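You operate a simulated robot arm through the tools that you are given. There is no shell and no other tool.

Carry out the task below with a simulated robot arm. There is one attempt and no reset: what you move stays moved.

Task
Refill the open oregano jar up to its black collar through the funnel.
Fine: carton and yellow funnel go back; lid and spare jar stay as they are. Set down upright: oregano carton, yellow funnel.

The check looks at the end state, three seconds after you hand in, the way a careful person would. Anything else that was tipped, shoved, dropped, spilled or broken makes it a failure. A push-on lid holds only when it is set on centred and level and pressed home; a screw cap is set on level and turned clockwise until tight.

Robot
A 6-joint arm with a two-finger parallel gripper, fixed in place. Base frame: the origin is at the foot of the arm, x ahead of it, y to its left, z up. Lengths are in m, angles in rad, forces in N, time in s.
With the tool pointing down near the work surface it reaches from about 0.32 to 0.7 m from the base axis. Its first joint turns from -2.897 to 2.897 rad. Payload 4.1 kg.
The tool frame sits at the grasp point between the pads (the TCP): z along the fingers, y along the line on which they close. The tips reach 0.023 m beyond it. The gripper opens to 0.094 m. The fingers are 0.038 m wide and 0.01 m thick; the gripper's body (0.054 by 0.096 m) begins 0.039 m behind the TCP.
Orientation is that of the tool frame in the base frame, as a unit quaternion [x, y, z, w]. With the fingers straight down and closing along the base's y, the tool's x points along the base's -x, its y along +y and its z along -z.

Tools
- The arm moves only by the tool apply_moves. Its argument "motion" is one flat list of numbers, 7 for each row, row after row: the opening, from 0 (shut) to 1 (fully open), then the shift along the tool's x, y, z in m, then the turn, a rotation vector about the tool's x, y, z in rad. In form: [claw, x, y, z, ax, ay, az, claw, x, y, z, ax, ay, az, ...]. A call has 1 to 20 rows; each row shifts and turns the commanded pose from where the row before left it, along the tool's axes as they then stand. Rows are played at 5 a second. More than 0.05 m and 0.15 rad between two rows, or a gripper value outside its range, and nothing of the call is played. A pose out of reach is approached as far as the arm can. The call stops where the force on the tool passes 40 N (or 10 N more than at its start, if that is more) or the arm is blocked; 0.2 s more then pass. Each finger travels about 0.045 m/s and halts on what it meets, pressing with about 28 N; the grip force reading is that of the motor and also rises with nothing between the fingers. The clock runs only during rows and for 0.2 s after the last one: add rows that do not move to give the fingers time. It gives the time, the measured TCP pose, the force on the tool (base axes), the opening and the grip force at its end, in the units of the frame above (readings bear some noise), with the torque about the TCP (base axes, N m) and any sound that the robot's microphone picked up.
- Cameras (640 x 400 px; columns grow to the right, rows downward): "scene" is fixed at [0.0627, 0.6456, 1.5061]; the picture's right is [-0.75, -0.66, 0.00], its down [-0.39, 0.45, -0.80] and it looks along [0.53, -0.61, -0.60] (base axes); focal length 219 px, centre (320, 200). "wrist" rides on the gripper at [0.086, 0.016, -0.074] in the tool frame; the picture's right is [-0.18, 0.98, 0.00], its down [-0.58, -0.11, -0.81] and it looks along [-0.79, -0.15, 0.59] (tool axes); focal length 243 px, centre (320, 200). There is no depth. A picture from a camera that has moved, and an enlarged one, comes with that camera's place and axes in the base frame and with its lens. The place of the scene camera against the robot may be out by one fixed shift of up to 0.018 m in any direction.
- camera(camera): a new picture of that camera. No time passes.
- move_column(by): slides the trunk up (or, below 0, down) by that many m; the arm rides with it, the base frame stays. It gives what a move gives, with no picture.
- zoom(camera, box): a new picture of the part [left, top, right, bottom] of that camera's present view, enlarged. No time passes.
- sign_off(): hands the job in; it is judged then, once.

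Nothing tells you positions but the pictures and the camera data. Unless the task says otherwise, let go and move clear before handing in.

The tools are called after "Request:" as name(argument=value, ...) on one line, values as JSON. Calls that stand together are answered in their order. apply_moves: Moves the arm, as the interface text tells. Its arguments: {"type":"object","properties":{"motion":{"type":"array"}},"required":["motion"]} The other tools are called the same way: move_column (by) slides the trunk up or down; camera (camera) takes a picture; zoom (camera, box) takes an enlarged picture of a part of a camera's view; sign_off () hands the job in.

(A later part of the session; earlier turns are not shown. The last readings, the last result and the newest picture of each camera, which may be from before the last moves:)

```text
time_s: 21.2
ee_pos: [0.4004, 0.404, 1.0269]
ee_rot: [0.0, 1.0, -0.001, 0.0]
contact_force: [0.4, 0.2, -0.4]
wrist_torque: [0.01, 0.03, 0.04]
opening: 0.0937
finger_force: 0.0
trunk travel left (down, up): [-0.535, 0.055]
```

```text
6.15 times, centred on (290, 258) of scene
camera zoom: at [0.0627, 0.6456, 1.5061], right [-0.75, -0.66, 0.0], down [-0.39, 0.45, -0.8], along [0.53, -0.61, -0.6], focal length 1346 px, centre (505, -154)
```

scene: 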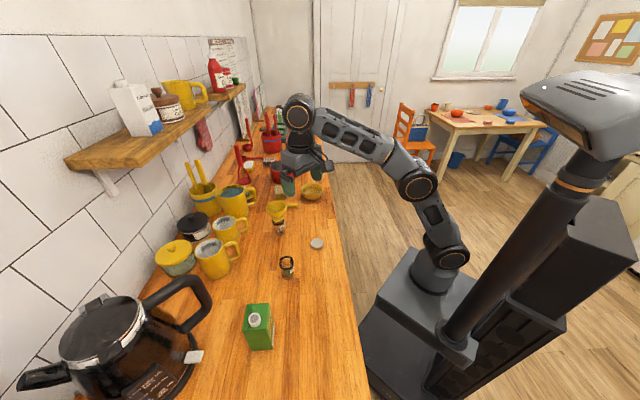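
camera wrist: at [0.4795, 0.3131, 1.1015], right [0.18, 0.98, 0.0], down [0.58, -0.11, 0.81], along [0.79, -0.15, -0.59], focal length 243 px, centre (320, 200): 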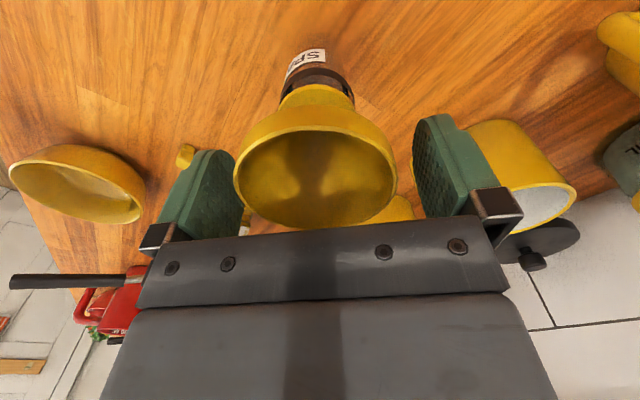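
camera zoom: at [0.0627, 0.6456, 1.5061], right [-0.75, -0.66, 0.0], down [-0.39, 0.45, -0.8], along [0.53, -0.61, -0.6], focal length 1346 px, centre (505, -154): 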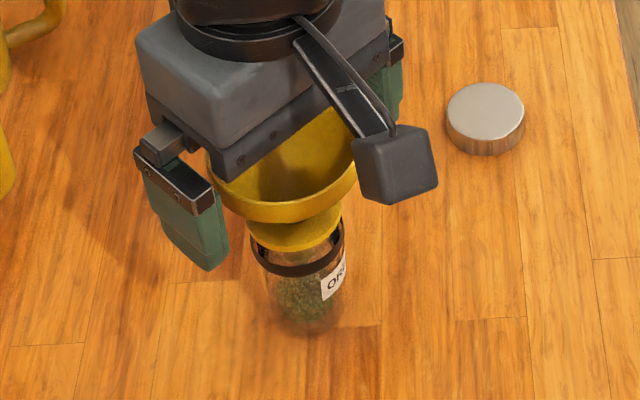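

The funnel rests level on the oregano jar. I'll rise straight up, then move to look at the carton from the robot side.

Request:
apply_moves(motion=[1, 0, 0, -0.025, 0, 0, 0, 1, 0, 0, -0.04, 0, 0, 0, 1, 0, 0, -0.045, 0, 0, 0, 1, 0, 0, -0.03, 0, 0, 0, 1, 0.03, 0.0315, 0, 0, 0, 0, 1, 0.03, 0.0315, 0, 0, 0, 0, 1, 0.03, 0.0315, 0, 0, 0, 0, 1, 0.03, 0.0315, 0, 0, 0, 0, 1, 0.03, 0.0315, 0, 0, 0, 0, 1, 0, 0, 0, 0, 0, 0])

Request:
camera(camera="wrist")

Request:
camera(camera="scene")

```text
time_s: 23.4
ee_pos: [0.2521, 0.5626, 1.1656]
ee_rot: [0.0, 1.0, -0.001, 0.0]
contact_force: [0.6, 0.7, -0.1]
wrist_torque: [-0.02, -0.02, 0.0]
opening: 0.0943
finger_force: 0.1
trunk travel left (down, up): [-0.535, 0.055]
```

```text
taken
camera wrist: at [0.1659, 0.5765, 1.2408], right [0.18, 0.98, 0.0], down [0.58, -0.11, 0.81], along [0.79, -0.15, -0.59], focal length 243 px, centre (320, 200)
```

wrist: 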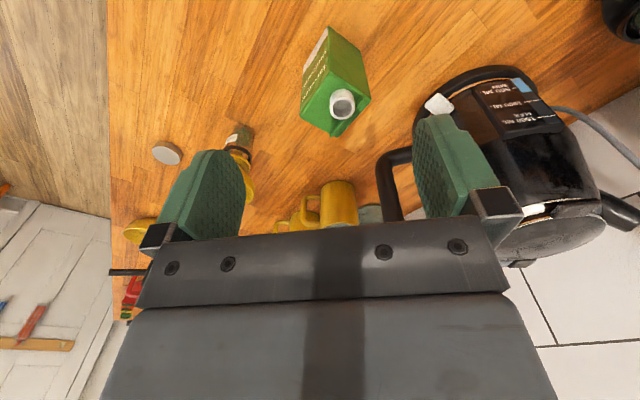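

```text
taken
```

scene: 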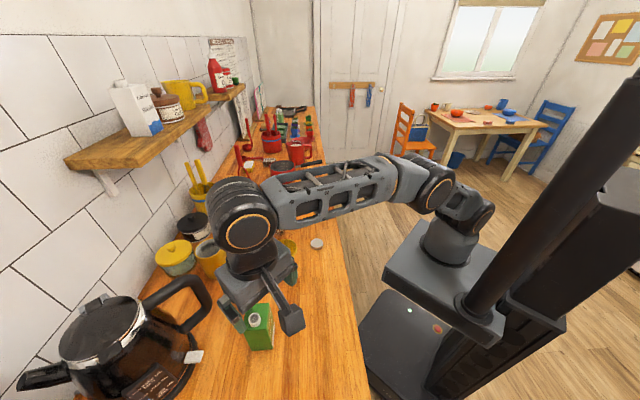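

Request:
zoom(camera="wrist", box=[280, 10, 400, 150])

Request:
zoom(camera="wrist", box=[130, 100, 270, 200])

```text
2.86 times, centred on (340, 80) of wrist
camera zoom: at [0.1659, 0.5765, 1.2408], right [0.18, 0.98, 0.0], down [0.58, -0.11, 0.81], along [0.79, -0.15, -0.59], focal length 693 px, centre (263, 543)
```

zoom: 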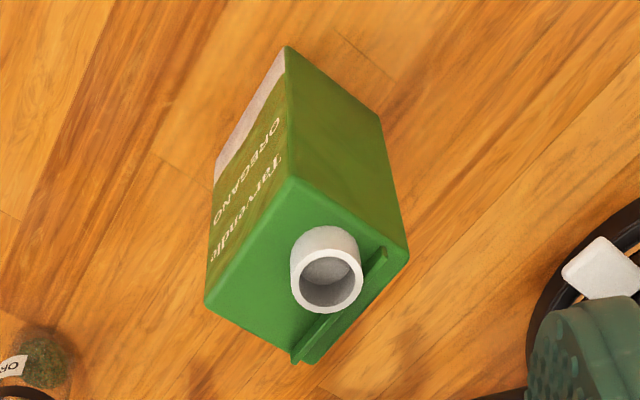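

```text
4.00 times, centred on (200, 150) of wrist
camera zoom: at [0.1659, 0.5765, 1.2408], right [0.18, 0.98, 0.0], down [0.58, -0.11, 0.81], along [0.79, -0.15, -0.59], focal length 970 px, centre (800, 400)
```

zoom: 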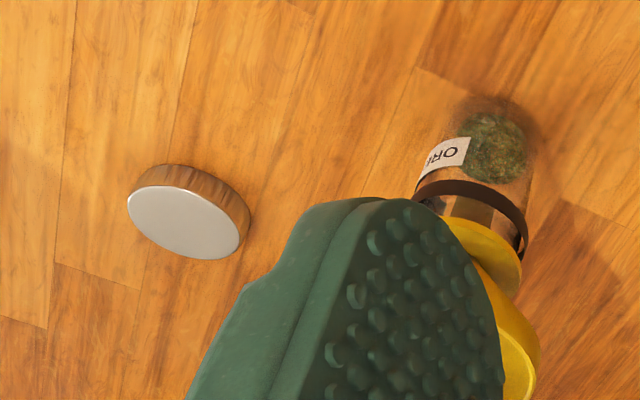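

The carton is at about (0.311, 0.563), turned 45°, with its top near z 1.018 and the counter near 0.912. I want a side grasp with the camera on top, so I'll back off and turn the tool about its axis while high, testing the joint range.

Request:
apply_moves(motion=[1, 0.013, -0.042, -0.01, 0, 0, 0.14, 1, 0.013, -0.042, -0.01, 0, 0, 0.0, 1, 0, 0, 0, 0, 0, 0.147, 1, 0, 0, 0, 0, 0, 0.147, 1, 0, 0, 0, 0, 0, 0.147, 1, 0, 0, 0, 0, 0, 0.147, 1, 0, 0, 0, 0, 0, 0.147, 1, 0, 0, 0, 0, 0, 0])

```text
time_s: 25.2
ee_pos: [0.2185, 0.4802, 1.1872]
ee_rot: [0.424, 0.906, 0.0, 0.0]
contact_force: [0.5, 0.1, 0.2]
wrist_torque: [0.0, -0.02, -0.03]
opening: 0.0942
finger_force: 0.0
trunk travel left (down, up): [-0.535, 0.055]
```

The turn is going fine so far. Continuing to the full 135°.

Request:
apply_moves(motion=[1, 0, 0, 0, 0, 0, 0.148, 1, 0, 0, 0, 0, 0, 0.148, 1, 0, 0, 0, 0, 0, 0.148, 1, 0, 0, 0, 0, 0, 0.148, 1, 0, 0, 0, 0, 0, 0.148, 1, 0, 0, 0, 0, 0, 0.148, 1, 0, 0, 0, 0, 0, 0.148, 1, 0, 0, 0, 0, 0, 0.148, 1, 0, 0, 0, 0, 0, 0.148, 1, 0, 0, 0, 0, 0, 0.148, 1, 0, 0, 0, 0, 0, 0])

Request:
camera(camera="scene")

Request:
camera(camera="wrist")

```text
time_s: 27.6
ee_pos: [0.3137, 0.4291, 1.1803]
ee_rot: [0.839, 0.543, -0.008, -0.016]
contact_force: [0.0, -0.8, 0.4]
wrist_torque: [-0.01, -0.02, 0.0]
opening: 0.094
finger_force: 0.0
out of reach, approached as far as the arm can: row 7, 8, 9, 10
trunk travel left (down, up): [-0.535, 0.055]
```

```text
taken
```

scene: 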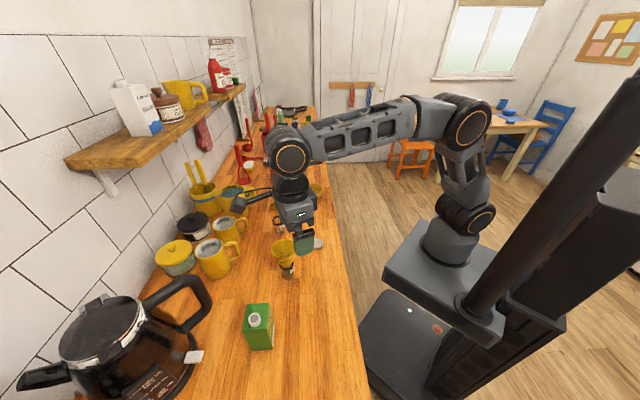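

```text
taken
camera wrist: at [0.3673, 0.4986, 1.2547], right [0.82, -0.57, -0.03], down [-0.31, -0.5, 0.81], along [-0.48, -0.65, -0.59], focal length 243 px, centre (320, 200)
```

wrist: 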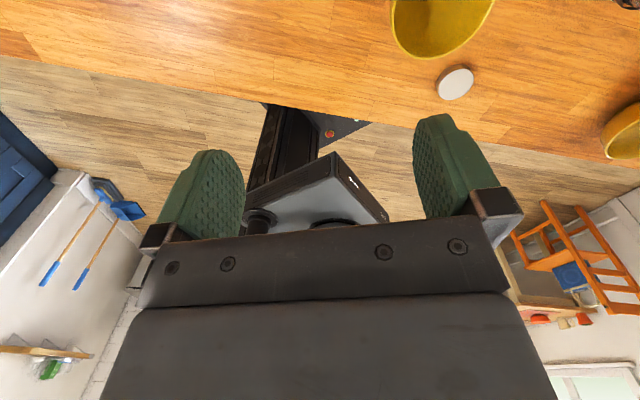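

Joint 6 hits its limit there; the turn isn't available with the tool straight down. I'll turn back and instead swing the wrist over sideways in free air, which is a forearm roll that ends with the tool horizontal and the camera on top.

Request:
apply_moves(motion=[1, 0, 0, -0.01, 0, 0, -0.147, 1, 0, 0, 0, 0, 0, -0.147, 1, 0, 0, 0, 0, 0, -0.147, 1, 0, 0, 0, 0, 0, -0.147, 1, 0, 0, 0, 0, 0, -0.147, 1, 0, 0, 0, 0, 0, -0.147, 1, 0, 0, 0, 0, 0, -0.147, 1, 0, 0, 0, 0, 0, -0.147, 1, 0, 0, 0, 0, 0, -0.147, 1, 0, 0, 0, 0, 0, -0.147, 1, 0, 0, 0, 0, 0, -0.147, 1, 0, 0, 0, 0, 0, -0.147, 1, 0, 0, 0, 0, 0, -0.147, 1, 0, 0, 0, 0, 0, -0.147, 1, 0, 0, 0, 0, 0, -0.147, 1, 0, 0, 0, 0, 0, -0.147, 1, 0, 0, 0, 0, 0, -0.147, 1, 0, 0, 0, 0, 0, -0.147, 1, 0, 0, 0, 0, 0, -0.147, 1, 0, 0, 0, 0, 0, 0])

```text
time_s: 31.8
ee_pos: [0.3146, 0.4298, 1.191]
ee_rot: [-0.391, 0.92, 0.013, -0.01]
contact_force: [0.2, -0.4, -0.1]
wrist_torque: [-0.02, 0.03, 0.01]
opening: 0.0936
finger_force: 0.0
trunk travel left (down, up): [-0.535, 0.055]
```

The tool is back to a mid-range roll. I'll retract slightly and start the sideways swing in free air.

Request:
apply_moves(motion=[1, 0.04, 0, -0.015, 0, 0, 0, 1, 0.04, 0, -0.015, 0, 0, 0, 1, 0.02, 0, 0, 0, 0, 0, 1, 0, -0.018, 0, 0.105, 0, -0.105, 1, 0, -0.018, 0, 0.105, 0, -0.105, 1, 0, -0.018, 0, 0.105, 0, -0.105, 1, 0, -0.018, 0, 0.105, 0, -0.105, 1, 0, -0.018, 0, 0.105, 0, -0.105, 1, 0, 0, 0, 0, 0, 0])

Request:
camera(camera="scene")

```text
time_s: 33.8
ee_pos: [0.3195, 0.3115, 1.2362]
ee_rot: [-0.602, 0.762, -0.221, 0.094]
contact_force: [0.0, 0.6, -0.1]
wrist_torque: [0.02, 0.0, 0.01]
opening: 0.0941
finger_force: 0.0
trunk travel left (down, up): [-0.535, 0.055]
```

```text
taken
```

scene: 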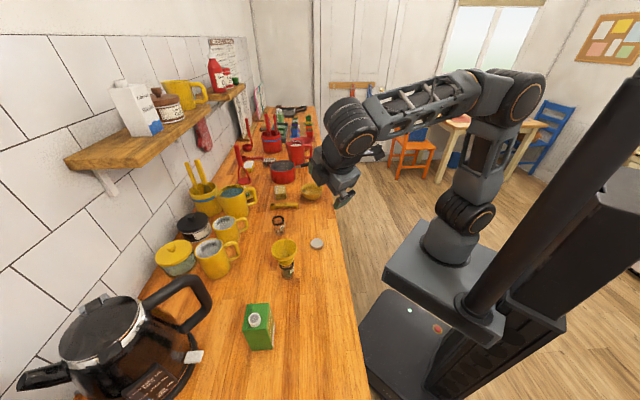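

The swing works as planned with the forearm rolling. Continuing.

Request:
apply_moves(motion=[1, 0, -0.018, 0, 0.106, 0, -0.106, 1, 0, -0.018, 0, 0.106, 0, -0.106, 1, 0, -0.018, 0, 0.106, 0, -0.106, 1, 0, -0.018, 0, 0.106, 0, -0.106, 1, 0, -0.018, 0, 0.106, 0, -0.106, 1, 0, -0.018, 0, 0.106, 0, -0.106, 1, 0, -0.018, 0, 0.106, 0, -0.106, 1, 0, -0.018, 0, 0.106, 0, -0.106, 1, 0, 0, 0, 0, 0, 0])

Request:
camera(camera="scene")

```text
time_s: 35.8
ee_pos: [0.4139, 0.3461, 1.3258]
ee_rot: [0.764, -0.299, 0.524, -0.229]
contact_force: [0.2, -0.3, -0.1]
wrist_torque: [-0.03, 0.0, -0.01]
opening: 0.094
finger_force: 0.1
trunk travel left (down, up): [-0.535, 0.055]
```

```text
taken
```

scene: 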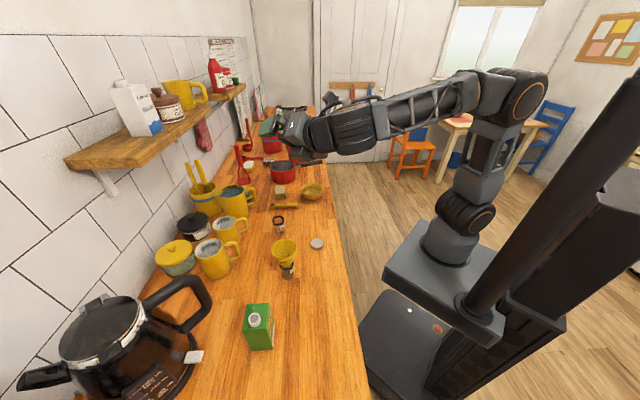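

Halfway past the side; I'll continue to the horizontal pose.

Request:
apply_moves(motion=[1, 0, -0.018, 0, 0.106, 0, -0.106, 1, 0, -0.018, 0, 0.106, 0, -0.106, 1, 0, -0.018, 0, 0.106, 0, -0.106, 1, 0, -0.018, 0, 0.106, 0, -0.106, 1, 0, -0.018, 0, 0.106, 0, -0.106, 1, 0, -0.018, 0, 0.106, 0, -0.106, 1, 0, -0.018, 0, 0.106, 0, -0.106, 1, 0, -0.018, 0, 0.106, 0, -0.106, 1, 0, 0, 0, 0, 0, 0])

Request:
camera(camera="scene")

Request:
camera(camera="wrist")

```text
time_s: 37.8
ee_pos: [0.383, 0.4618, 1.3883]
ee_rot: [0.658, 0.266, 0.644, -0.284]
contact_force: [0.0, 0.0, -0.2]
wrist_torque: [0.0, 0.03, -0.01]
opening: 0.0939
finger_force: 0.1
trunk travel left (down, up): [-0.535, 0.055]
```

```text
taken
```

scene: 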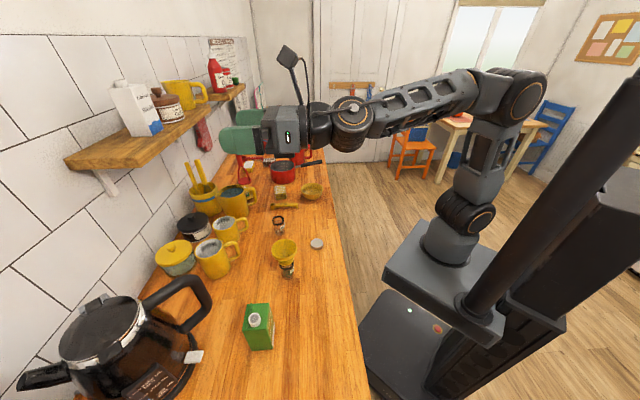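

```text
taken
camera wrist: at [0.3463, 0.394, 1.4751], right [0.7, -0.68, -0.22], down [-0.66, -0.49, -0.57], along [0.28, 0.54, -0.79], focal length 243 px, centre (320, 200)
```

wrist: 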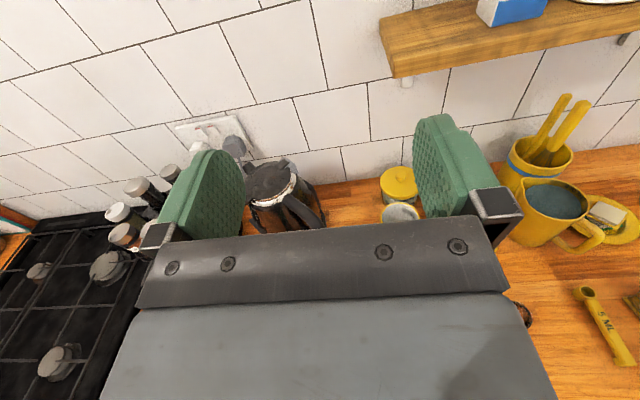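

The tool is now horizontal at azimuth 45.8°, with the camera on top. Before grasping, I'll test in the air that I can roll left far enough to pour.

Request:
apply_moves(motion=[1, 0, 0, 0, 0, 0, -0.149, 1, 0, 0, 0, 0, 0, -0.149, 1, 0, 0, 0, 0, 0, -0.149, 1, 0, 0, 0, 0, 0, -0.149, 1, 0, 0, 0, 0, 0, -0.149, 1, 0, 0, 0, 0, 0, -0.149, 1, 0, 0, 0, 0, 0, -0.149, 1, 0, 0, 0, 0, 0, -0.149, 1, 0, 0, 0, 0, 0, -0.149, 1, 0, 0, 0, 0, 0, -0.149, 1, 0, 0, 0, 0, 0, -0.149, 1, 0, 0, 0, 0, 0, -0.149, 1, 0, 0, 0, 0, 0, -0.149, 1, 0, 0, 0, 0, 0, -0.149, 1, 0, 0, 0, 0, 0, 0])

Request:
camera(camera="scene")

```text
time_s: 41.0
ee_pos: [0.3833, 0.4623, 1.3882]
ee_rot: [0.102, 0.703, 0.57, 0.413]
contact_force: [-0.6, -0.3, 0.1]
wrist_torque: [-0.01, 0.0, -0.03]
opening: 0.0938
finger_force: 0.1
trunk travel left (down, up): [-0.535, 0.055]
```

```text
taken
```

scene: 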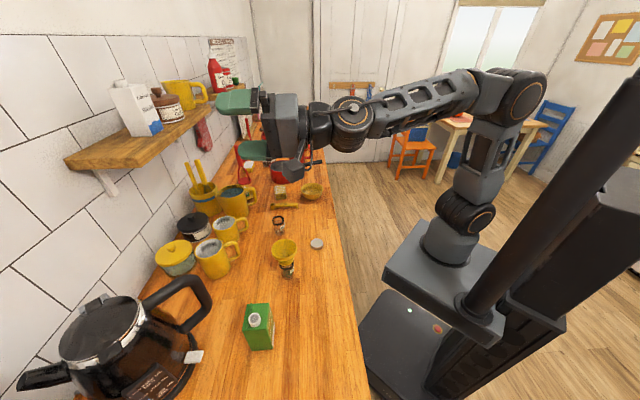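

The roll range is sufficient. I'll roll back level and retract toward a pre-grasp line in front of the carton.

Request:
apply_moves(motion=[1, 0, 0, 0, 0, 0, 0.1468, 1, 0, 0, 0, 0, 0, 0.1468, 1, 0, 0, 0, 0, 0, 0.1468, 1, 0, 0, 0, 0, 0, 0.1468, 1, 0, 0, 0, 0, 0, 0.1468, 1, 0, 0, 0, 0, 0, 0.1468, 1, 0, 0, 0, 0, 0, 0.1468, 1, 0, 0, 0, 0, 0, 0.1468, 1, 0, 0, 0, 0, 0, 0.1468, 1, 0, 0, 0, 0, 0, 0.1468, 1, 0, 0, 0, 0, 0, 0.1468, 1, 0, 0, 0, 0, 0, 0.1468, 1, 0, 0, 0, 0, 0, 0.1468, 1, 0, 0, 0, 0, 0, 0.1468, 1, 0, -0.031, -0.027, 0, 0, 0, 1, 0, -0.031, -0.027, 0, 0, 0, 1, 0, -0.031, -0.027, 0, 0, 0, 1, 0, -0.031, -0.027, 0, 0, 0, 1, 0, 0, 0, 0, 0, 0])

Request:
camera(camera="scene")

```text
time_s: 45.0
ee_pos: [0.2176, 0.4707, 1.3901]
ee_rot: [0.654, 0.276, 0.648, -0.275]
contact_force: [-0.5, -0.5, -0.3]
wrist_torque: [-0.01, 0.02, 0.01]
opening: 0.094
finger_force: 0.0
trunk travel left (down, up): [-0.535, 0.055]
```

```text
taken
```

scene: 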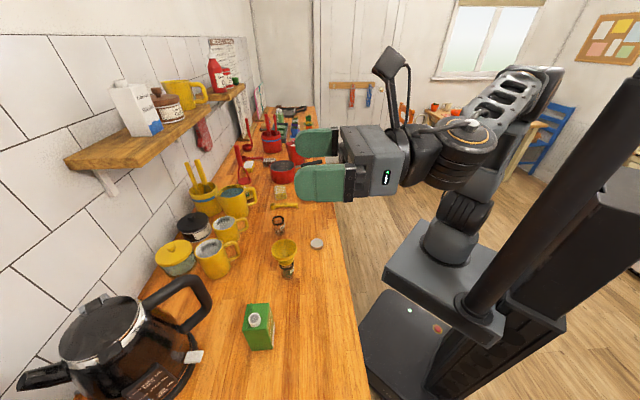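

Level and in line with the carton. I'll lower to about z 1.17 for a look at the carton from this side.

Request:
apply_moves(motion=[1, -0.044, 0, 0, 0, 0, 0, 1, -0.044, 0, 0, 0, 0, 0, 1, -0.044, 0, 0, 0, 0, 0, 1, -0.044, 0, 0, 0, 0, 0, 1, -0.044, 0, 0, 0, 0, 0, 1, 0, 0, 0, 0, 0, 0])

Request:
camera(camera="scene")

Request:
camera(camera="wrist")

```text
time_s: 46.4
ee_pos: [0.2165, 0.4706, 1.1703]
ee_rot: [0.654, 0.277, 0.648, -0.276]
contact_force: [-0.6, 0.4, 0.0]
wrist_torque: [0.0, -0.01, -0.01]
opening: 0.094
finger_force: 0.0
trunk travel left (down, up): [-0.535, 0.055]
```

```text
taken
```

scene: 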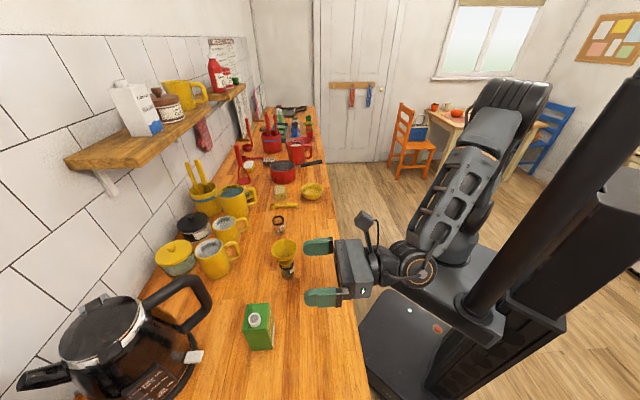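

```text
taken
camera wrist: at [0.1778, 0.4044, 1.257], right [0.7, -0.69, -0.19], down [-0.64, -0.51, -0.57], along [0.3, 0.52, -0.8], focal length 243 px, centre (320, 200)
```

wrist: 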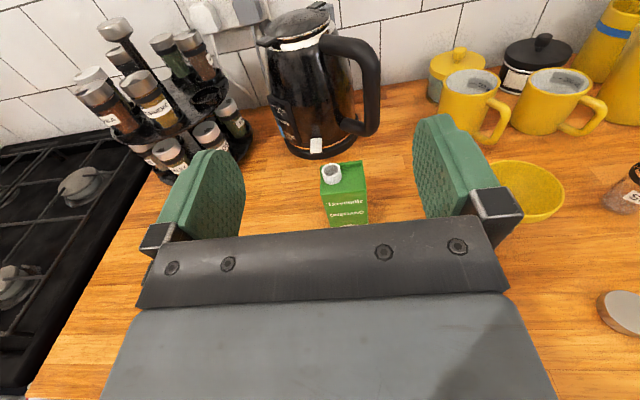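

The view is clear: the carton is ahead, the kettle behind it, and the funnel to the right and well off the path. I'll zoom in to measure the carton relative to the tool.

Request:
zoom(camera="wrist", box=[290, 140, 400, 240])

```text
4.00 times, centred on (345, 190) of wrist
camera zoom: at [0.1778, 0.4044, 1.257], right [0.7, -0.69, -0.19], down [-0.64, -0.51, -0.57], along [0.3, 0.52, -0.8], focal length 970 px, centre (220, 240)
```

zoom: 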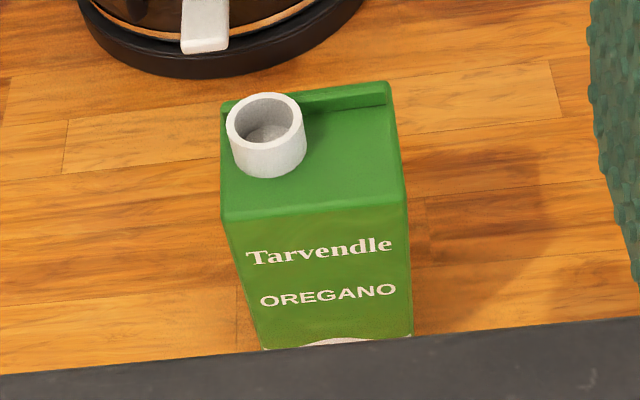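

In the tool frame the carton is aligned with the fingers within about 1°. Its centre is 1.7 mm to the right and 0.1325 m ahead. I'll lower to grasp height (about z 0.962), still 0.11 m short of the carton.

Request:
apply_moves(motion=[1, -0.0417, 0.0017, 0, 0, 0, 0, 1, -0.0417, 0, 0, 0, 0, 0, 1, -0.0417, 0, 0, 0, 0, 0, 1, -0.0417, 0, 0, 0, 0, 0, 1, -0.0415, 0, 0, 0, 0, 0, 1, 0, 0, 0, 0, 0, 0])

Request:
camera(camera="scene")

Request:
camera(camera="wrist")

```text
time_s: 47.8
ee_pos: [0.2158, 0.4685, 0.9615]
ee_rot: [0.654, 0.276, 0.648, -0.275]
contact_force: [0.1, -0.1, -0.1]
wrist_torque: [0.03, -0.02, -0.01]
opening: 0.0941
finger_force: 0.1
trunk travel left (down, up): [-0.535, 0.055]
```

```text
taken
```

scene: 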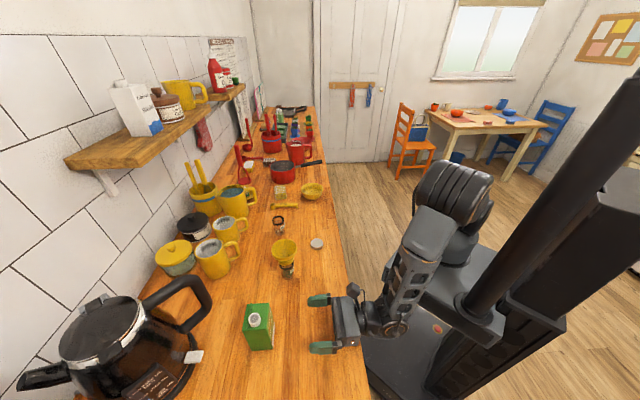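

```text
taken
camera wrist: at [0.1775, 0.4025, 1.0487], right [0.7, -0.69, -0.19], down [-0.64, -0.51, -0.57], along [0.3, 0.52, -0.8], focal length 243 px, centre (320, 200)
```

wrist: 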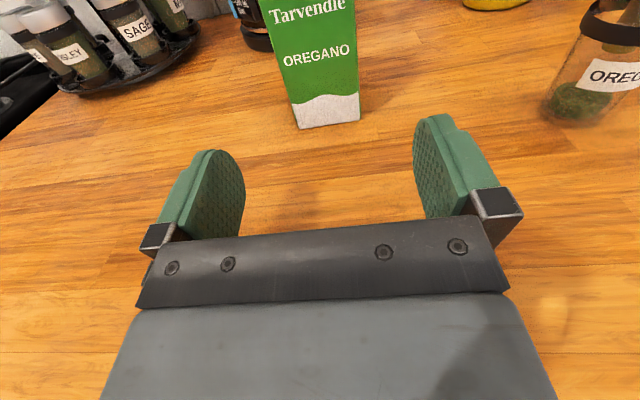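

Good view: the carton is ahead and the jar is visible on the right. I'll zoom in to verify the lateral centring and the counter height.

Request:
zoom(camera="wrist", box=[240, 0, 400, 140])

Request:
zoom(camera="wrist", box=[530, 0, 640, 130])

```text
2.86 times, centred on (320, 70) of wrist
camera zoom: at [0.1775, 0.4025, 1.0487], right [0.7, -0.69, -0.19], down [-0.64, -0.51, -0.57], along [0.3, 0.52, -0.8], focal length 693 px, centre (320, 571)
```

zoom: 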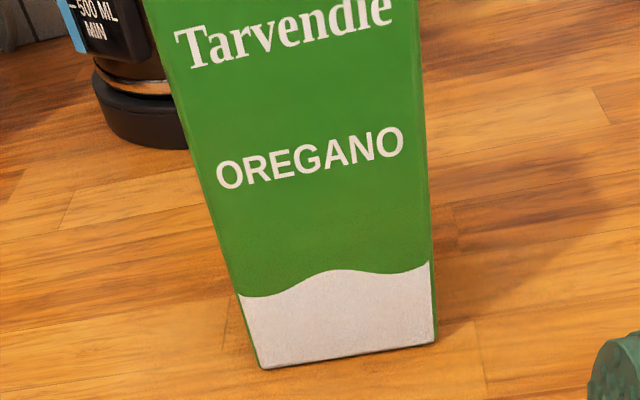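

```text
3.08 times, centred on (585, 65) of wrist
camera zoom: at [0.1775, 0.4025, 1.0487], right [0.7, -0.69, -0.19], down [-0.64, -0.51, -0.57], along [0.3, 0.52, -0.8], focal length 746 px, centre (-495, 615)
```

zoom: 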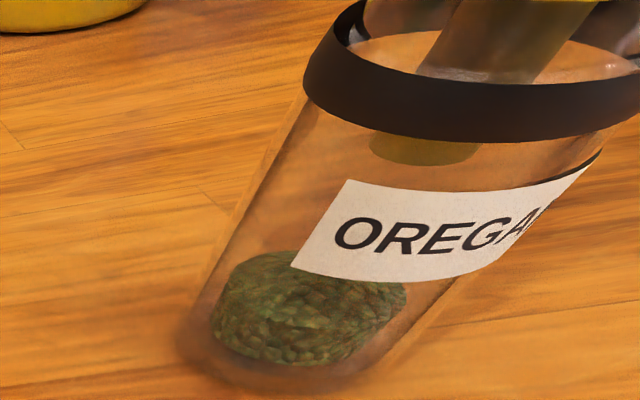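

The counter comes out at z 0.912 and the carton is centred within 1 mm. Advancing straight in with the fingers open.

Request:
apply_moves(motion=[1, 0, 0, 0.035, 0, 0, 0, 1, 0, 0, 0.035, 0, 0, 0, 1, 0, 0, 0.03, 0, 0, 0, 1, 0, 0, 0.03, 0, 0, 0, 1, 0, 0, 0, 0, 0, 0])

Request:
camera(camera="wrist")

Request:
zoom(camera="scene", box=[220, 270, 380, 370])

```text
time_s: 49.0
ee_pos: [0.3067, 0.5625, 0.961]
ee_rot: [0.654, 0.276, 0.648, -0.275]
contact_force: [0.7, -0.2, 0.5]
wrist_torque: [0.0, -0.01, -0.01]
opening: 0.0941
finger_force: 0.0
trunk travel left (down, up): [-0.535, 0.055]
```

```text
taken
camera wrist: at [0.2683, 0.4966, 1.0477], right [0.7, -0.69, -0.19], down [-0.64, -0.51, -0.57], along [0.3, 0.52, -0.8], focal length 243 px, centre (320, 200)
```

wrist: 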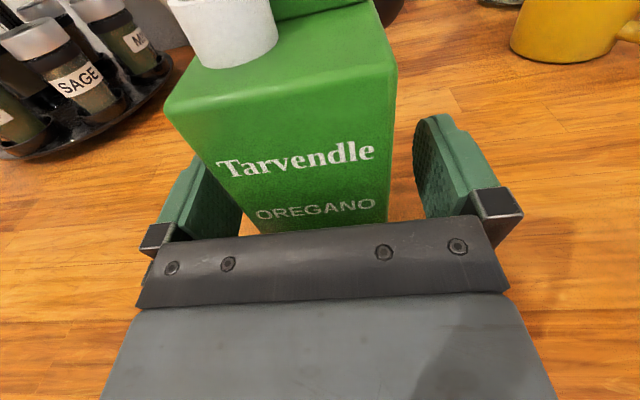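

```text
4.00 times, centred on (300, 320) of scene
camera zoom: at [0.0627, 0.6456, 1.5061], right [-0.75, -0.66, 0.0], down [-0.39, 0.45, -0.8], along [0.53, -0.61, -0.6], focal length 875 px, centre (400, -280)
```

zoom: 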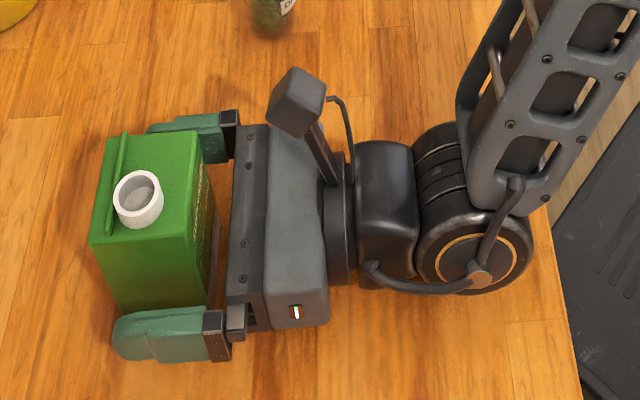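

The carton sits centred between the fingers. Closing the gripper on it.

Request:
apply_moves(motion=[0.8, 0, 0, 0, 0, 0, 0, 0.68, 0, 0, 0, 0, 0, 0, 0.6, 0, 0, 0, 0, 0, 0, 0.5, 0, 0, 0, 0, 0, 0, 0.45, 0, 0, 0, 0, 0, 0, 0.45, 0, 0, 0, 0, 0, 0])

Request:
camera(camera="wrist")

Request:
zoom(camera="scene", box=[235, 285, 315, 365])

```text
time_s: 50.4
ee_pos: [0.3081, 0.5619, 0.9613]
ee_rot: [0.654, 0.275, 0.649, -0.275]
contact_force: [0.4, -0.7, 0.0]
wrist_torque: [-0.03, -0.03, -0.01]
opening: 0.058
finger_force: 27.8
trunk travel left (down, up): [-0.535, 0.055]
```

```text
taken
camera wrist: at [0.268, 0.4963, 1.0479], right [0.7, -0.69, -0.19], down [-0.64, -0.51, -0.57], along [0.3, 0.52, -0.8], focal length 243 px, centre (320, 200)
```

wrist: 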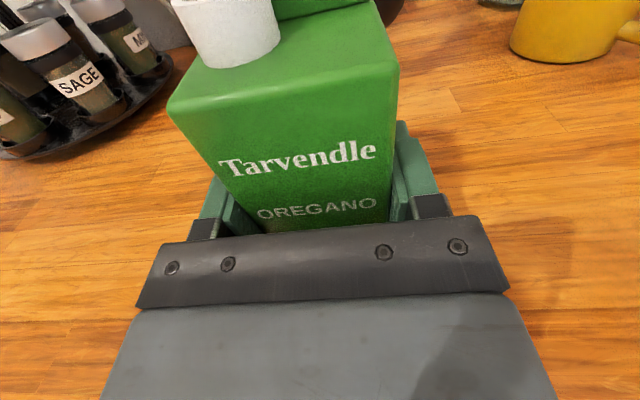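

```text
5.00 times, centred on (275, 325) of scene
camera zoom: at [0.0627, 0.6456, 1.5061], right [-0.75, -0.66, 0.0], down [-0.39, 0.45, -0.8], along [0.53, -0.61, -0.6], focal length 1094 px, centre (545, -425)
```

zoom: 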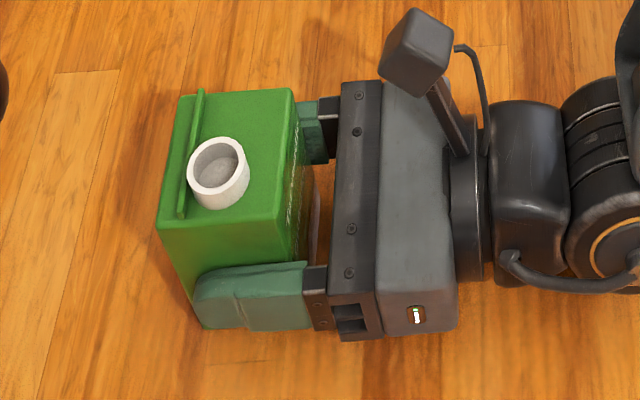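

The grip is firm at 0.058 m opening. I'll lift gently and check the weight.

Request:
apply_moves(motion=[0.45, 0.005, 0, 0, 0, 0, 0, 0.45, 0.01, 0, 0, 0, 0, 0, 0.45, 0.02, 0, 0, 0, 0, 0, 0.45, 0.02, 0, 0, 0, 0, 0, 0.45, 0, 0, 0, 0, 0, 0, 0.45, 0, 0, 0, 0, 0, 0])

Request:
camera(camera="wrist")

Request:
camera(camera="scene")

```text
time_s: 51.8
ee_pos: [0.3068, 0.5615, 1.0151]
ee_rot: [0.654, 0.276, 0.648, -0.275]
contact_force: [-0.6, -0.5, -2.2]
wrist_torque: [-0.01, 0.01, 0.0]
opening: 0.0577
finger_force: 27.9
trunk travel left (down, up): [-0.535, 0.055]
```

```text
taken
camera wrist: at [0.2687, 0.4961, 1.1026], right [0.7, -0.69, -0.19], down [-0.64, -0.51, -0.57], along [0.3, 0.52, -0.8], focal length 243 px, centre (320, 200)
```

wrist: 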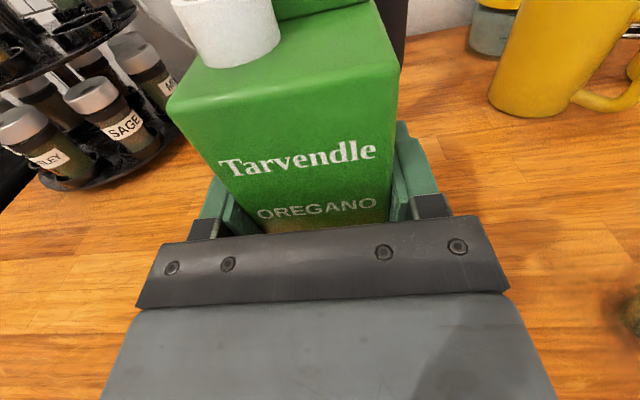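

```text
taken
```

scene: 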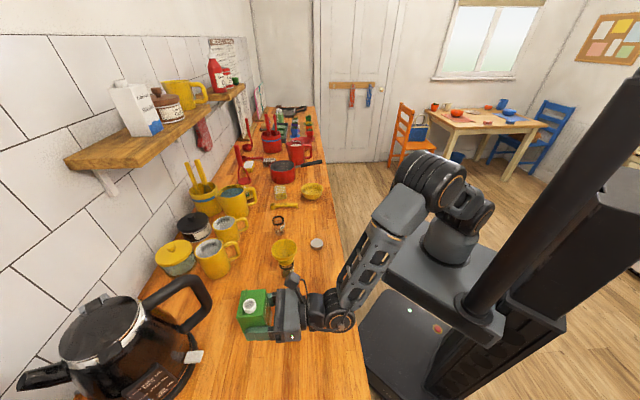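

The lift was clean; the carton with contents weighs about 2 N. I'll raise it, carry it upright over to the funnel area high above everything, and turn the tool to azimuth about 20° for the pouring side.

Request:
apply_moves(motion=[0.45, 0.045, 0, 0, 0, 0, 0, 0.45, 0.045, 0, 0, 0, 0, 0, 0.45, 0.045, 0, 0, 0, 0, 0, 0.45, 0.045, 0, 0, 0, 0, 0, 0.45, 0, 0.0408, -0.0133, 0, 0, 0, 0.45, 0, 0.0408, -0.0133, 0, 0, 0, 0.45, 0, 0.0408, -0.0133, 0, 0, 0, 0.45, 0, 0.0408, -0.0133, 0, 0, 0, 0.45, 0, 0.0408, -0.0133, 0, 0, 0, 0.45, 0, 0, 0, -0.113, 0, 0, 0.45, 0, 0, 0, -0.113, 0, 0, 0.45, 0, 0, 0, -0.113, 0, 0, 0.45, 0, 0, 0, -0.113, 0, 0, 0.45, 0, 0, 0, 0, 0, 0])

Request:
camera(camera="scene")

Request:
camera(camera="wrist")

```text
time_s: 54.8
ee_pos: [0.3736, 0.4006, 1.2059]
ee_rot: [0.699, 0.122, 0.694, -0.12]
contact_force: [-0.3, 0.6, -0.8]
wrist_torque: [0.0, -0.01, -0.02]
opening: 0.058
finger_force: 28.2
out of reach, approached as far as the arm can: row 8, 9
trunk travel left (down, up): [-0.535, 0.055]
```

```text
taken
```

scene: 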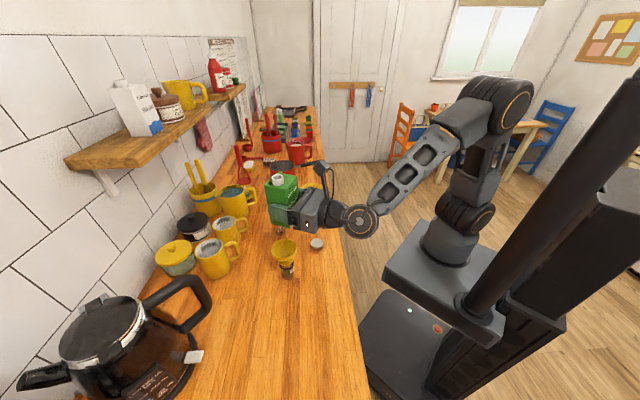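

```text
taken
camera wrist: at [0.3099, 0.3586, 1.2925], right [0.33, -0.93, -0.18], down [-0.8, -0.17, -0.57], along [0.5, 0.34, -0.8], focal length 243 px, centre (320, 200)
```

wrist: 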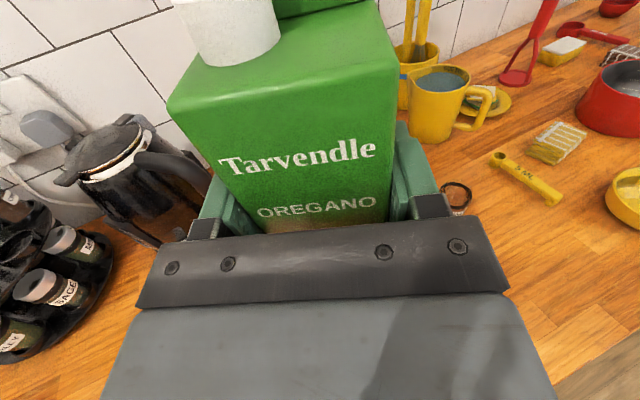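

The azimuth-46° pose hit a joint limit, but at azimuth 19.7° the arm has room. I'll now position the upright carton so its spout lip sits over the funnel, still high.

Request:
apply_moves(motion=[0.45, 0, 0.0192, 0.0115, 0, 0, 0, 0.45, 0, 0.0191, 0.0114, 0, 0, 0, 0.45, -0.03, 0, 0, 0, 0, 0, 0.45, -0.03, 0, 0, 0, 0, 0, 0.45, 0, 0, 0, 0, 0, 0])

Request:
camera(camera="wrist")

Request:
zoom(camera="scene", box=[230, 170, 370, 300])

```text
time_s: 56.0
ee_pos: [0.4066, 0.3727, 1.144]
ee_rot: [0.7, 0.123, 0.693, -0.121]
contact_force: [-0.7, -0.6, -1.2]
wrist_torque: [0.01, -0.01, 0.0]
opening: 0.0576
finger_force: 28.2
trunk travel left (down, up): [-0.535, 0.055]
```

```text
taken
camera wrist: at [0.3443, 0.3295, 1.2321], right [0.33, -0.92, -0.18], down [-0.8, -0.18, -0.57], along [0.5, 0.34, -0.8], focal length 243 px, centre (320, 200)
```

wrist: 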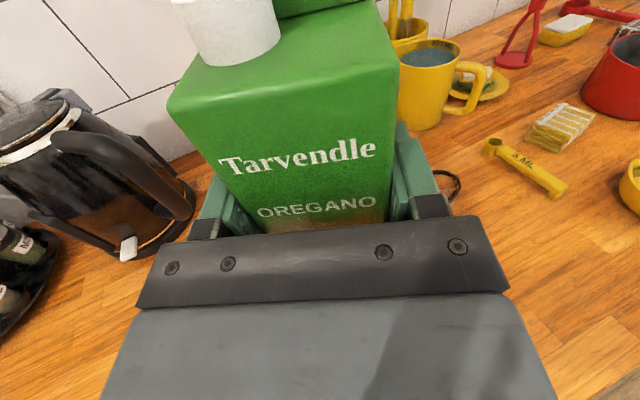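

```text
3.08 times, centred on (300, 235) of scene
camera zoom: at [0.0627, 0.6456, 1.5061], right [-0.75, -0.66, 0.0], down [-0.39, 0.45, -0.8], along [0.53, -0.61, -0.6], focal length 673 px, centre (382, 92)
```

zoom: 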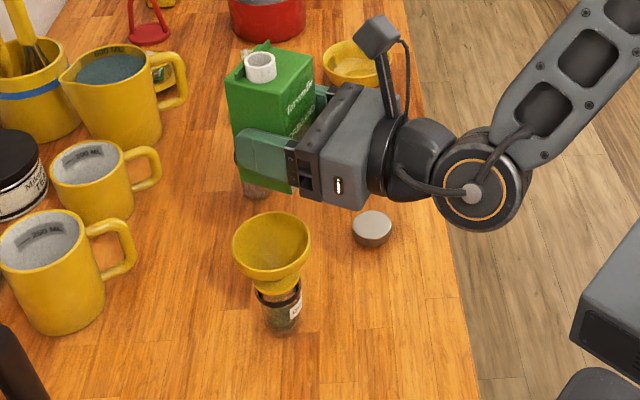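

The spout is correctly placed over the funnel side. I'll lower, then tip in small stages about the spout lip, keeping the lip over the bowl, first to about 40°.

Request:
apply_moves(motion=[0.45, -0.021, 0.0033, 0, 0, 0, 0, 0.45, -0.021, 0, 0, 0, 0, 0, 0.45, 0.0033, 0.0081, 0, 0, 0, -0.1163, 0.45, 0.0033, 0.0081, 0, 0, 0, -0.1163, 0.45, 0.0033, 0.0081, 0, 0, 0, -0.1163, 0.45, -0.0188, -0.0069, 0, 0, 0, 0, 0.45, -0.0188, -0.0069, 0, 0, 0, 0, 0.45, 0.0033, 0.0081, 0, 0, 0, -0.1163, 0.45, 0.0033, 0.0081, 0, 0, 0, -0.1163, 0.45, 0.0033, 0.0081, 0, 0, 0, -0.1163, 0.45, 0, 0, 0, 0, 0, 0])

Request:
camera(camera="wrist")

Request:
zoom(camera="scene", box=[230, 190, 350, 300])

```text
time_s: 58.4
ee_pos: [0.4221, 0.3308, 1.0946]
ee_rot: [0.614, 0.356, 0.693, 0.123]
contact_force: [-0.2, 0.8, -1.8]
wrist_torque: [0.01, 0.01, -0.02]
opening: 0.058
finger_force: 28.4
trunk travel left (down, up): [-0.535, 0.055]
```

```text
taken
camera wrist: at [0.3384, 0.3446, 1.1725], right [0.3, -0.82, 0.49], down [-0.66, -0.55, -0.51], along [0.69, -0.17, -0.71], focal length 243 px, centre (320, 200)
```

wrist: 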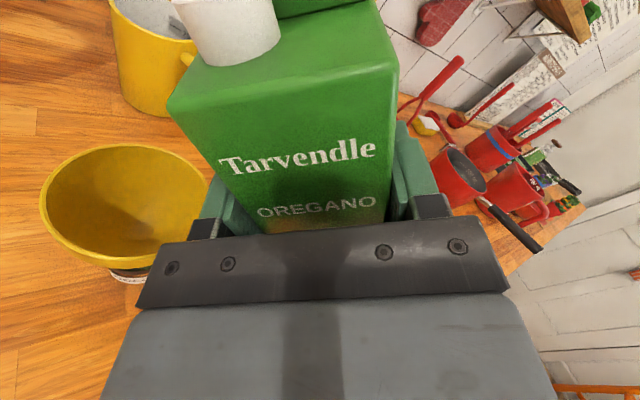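

```text
3.64 times, centred on (290, 245) of scene
camera zoom: at [0.0627, 0.6456, 1.5061], right [-0.75, -0.66, 0.0], down [-0.39, 0.45, -0.8], along [0.53, -0.61, -0.6], focal length 795 px, centre (429, 36)
```

zoom: 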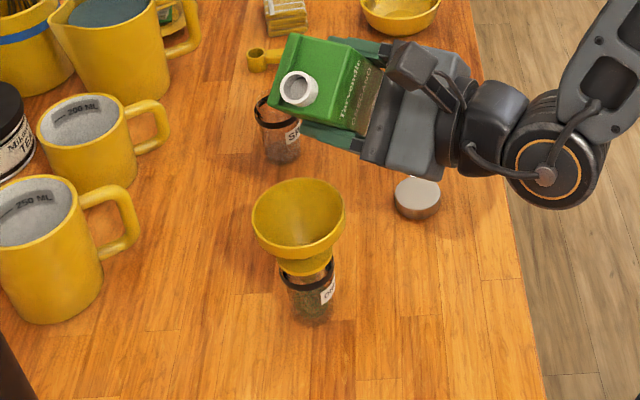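

The computed lip position matches the plan, with the funnel beneath it. I'll lower the lip a bit and tip further to 50°, watching for flow.

Request:
apply_moves(motion=[0.45, -0.013, -0.011, 0, 0, 0, 0, 0.45, -0.013, -0.011, 0, 0, 0, 0, 0.45, 0.0024, 0.0061, 0, 0, 0, -0.0873, 0.45, 0.0024, 0.0061, 0, 0, 0, -0.0873, 0.45, 0, 0, 0, 0, 0, 0])

Request:
camera(camera="wrist")

Request:
zoom(camera="scene", box=[240, 200, 340, 290])

```text
time_s: 59.6
ee_pos: [0.4241, 0.3256, 1.0721]
ee_rot: [0.582, 0.407, 0.68, 0.183]
contact_force: [0.2, 0.4, -0.8]
wrist_torque: [-0.02, 0.02, 0.0]
opening: 0.0575
finger_force: 28.3
trunk travel left (down, up): [-0.535, 0.055]
```

```text
taken
camera wrist: at [0.336, 0.3514, 1.1417], right [0.27, -0.72, 0.64], down [-0.63, -0.63, -0.45], along [0.73, -0.28, -0.63], focal length 243 px, centre (320, 200)
```

wrist: 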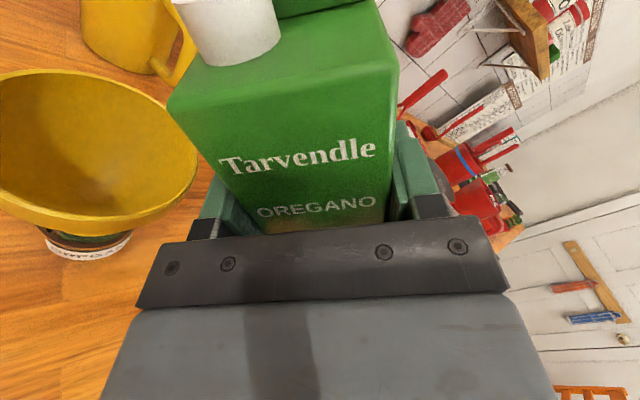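

```text
4.44 times, centred on (290, 245) of scene
camera zoom: at [0.0627, 0.6456, 1.5061], right [-0.75, -0.66, 0.0], down [-0.39, 0.45, -0.8], along [0.53, -0.61, -0.6], focal length 972 px, centre (453, 0)
```

zoom: 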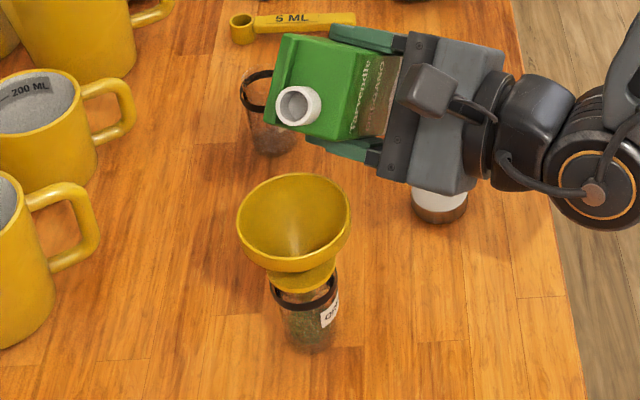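

Still no flow. I'll tip to 60° and bring the lip down close to the bowl.

Request:
apply_moves(motion=[0.45, 0.0024, 0.0061, 0, 0, 0, -0.0873, 0.45, 0.0024, 0.0061, 0, 0, 0, -0.0873, 0.45, -0.01, -0.0173, 0, 0, 0, 0, 0.45, -0.009, -0.0156, 0, 0, 0, 0, 0.45, 0, 0, 0, 0, 0, 0])

Request:
camera(camera="wrist")

Request:
zoom(camera="scene", box=[240, 210, 340, 300])

```text
time_s: 60.8
ee_pos: [0.4238, 0.3237, 1.0472]
ee_rot: [0.544, 0.456, 0.662, 0.243]
contact_force: [0.5, 0.2, -1.7]
wrist_torque: [-0.03, -0.02, 0.0]
opening: 0.0577
finger_force: 28.2
trunk travel left (down, up): [-0.535, 0.055]
```

```text
taken
camera wrist: at [0.3332, 0.3583, 1.1052], right [0.23, -0.61, 0.76], down [-0.61, -0.7, -0.38], along [0.76, -0.38, -0.53], focal length 243 px, centre (320, 200)
```

wrist: 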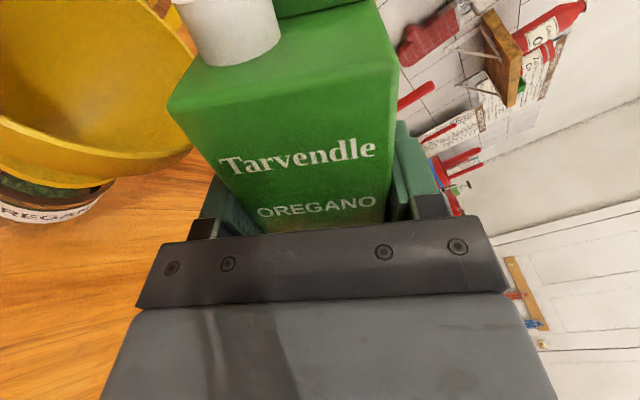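

```text
4.44 times, centred on (290, 255) of scene
camera zoom: at [0.0627, 0.6456, 1.5061], right [-0.75, -0.66, 0.0], down [-0.39, 0.45, -0.8], along [0.53, -0.61, -0.6], focal length 972 px, centre (453, -44)
```

zoom: 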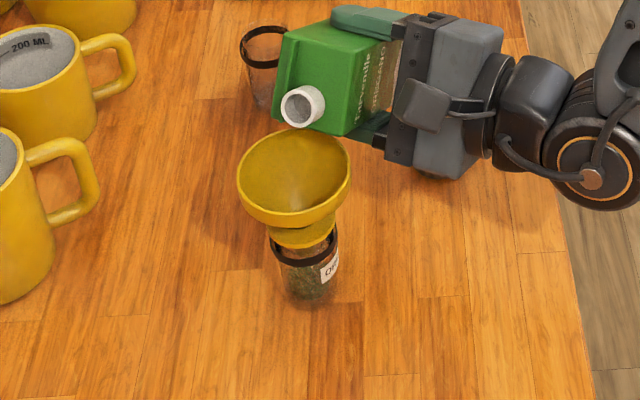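

The lip is at about (0.406, 0.392, 1.062), inside the bowl's outline. Tipping to 70° now.

Request:
apply_moves(motion=[0.45, 0.0024, 0.0061, 0, 0, 0, -0.0873, 0.45, 0.0024, 0.0061, 0, 0, 0, -0.0873, 0.45, 0, 0, 0, 0, 0, 0])

Request:
camera(camera="wrist")

Request:
zoom(camera="scene", box=[250, 220, 330, 300])

```text
time_s: 61.6
ee_pos: [0.4258, 0.3211, 1.061]
ee_rot: [0.502, 0.502, 0.638, 0.299]
contact_force: [0.0, -0.3, -1.6]
wrist_torque: [-0.03, -0.04, -0.02]
opening: 0.0578
finger_force: 28.3
trunk travel left (down, up): [-0.535, 0.055]
```

```text
taken
camera wrist: at [0.3305, 0.3655, 1.1061], right [0.18, -0.47, 0.86], down [-0.59, -0.76, -0.29], along [0.79, -0.45, -0.41], focal length 243 px, centre (320, 200)
```

wrist: 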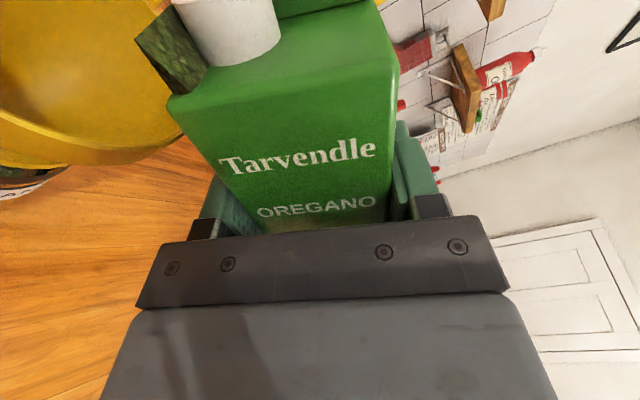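

```text
5.00 times, centred on (290, 260) of scene
camera zoom: at [0.0627, 0.6456, 1.5061], right [-0.75, -0.66, 0.0], down [-0.39, 0.45, -0.8], along [0.53, -0.61, -0.6], focal length 1094 px, centre (470, -100)
```

zoom: 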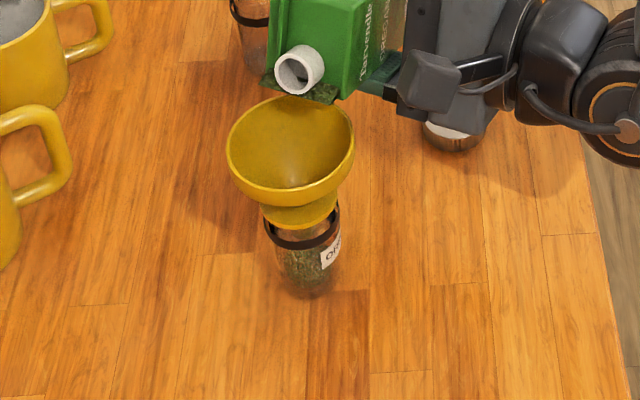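

Flow has started at about 70°. Time is frozen between calls, so I'll inspect the stream and the jar level closely.

Request:
zoom(camera="scene", box=[268, 220, 312, 285])

Request:
zoom(camera="wrist", box=[60, 0, 320, 160])

```text
6.15 times, centred on (290, 252) of scene
camera zoom: at [0.0627, 0.6456, 1.5061], right [-0.75, -0.66, 0.0], down [-0.39, 0.45, -0.8], along [0.53, -0.61, -0.6], focal length 1346 px, centre (505, -123)
```

zoom: 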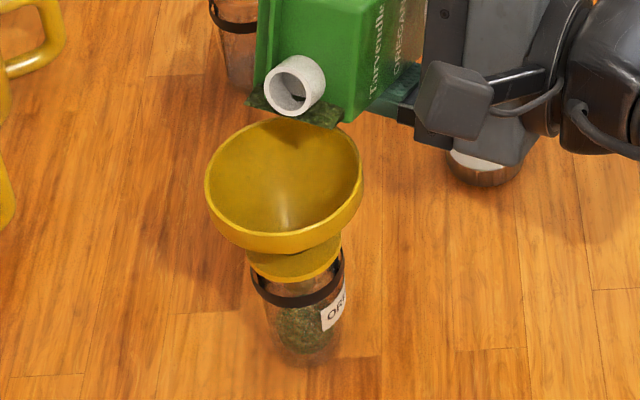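

```text
2.46 times, centred on (190, 80) of wrist
camera zoom: at [0.3305, 0.3655, 1.1061], right [0.18, -0.47, 0.86], down [-0.59, -0.76, -0.29], along [0.79, -0.45, -0.41], focal length 597 px, centre (640, 495)
```

zoom: 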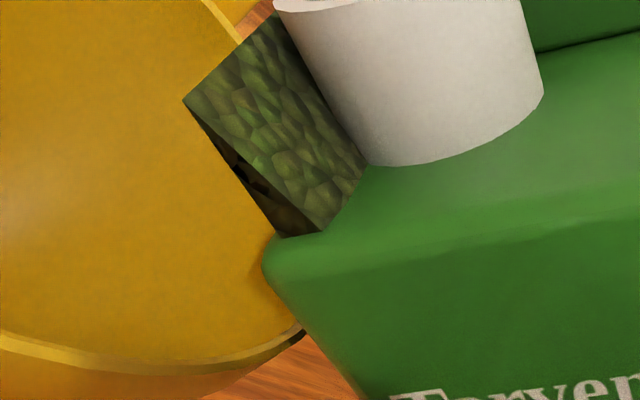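

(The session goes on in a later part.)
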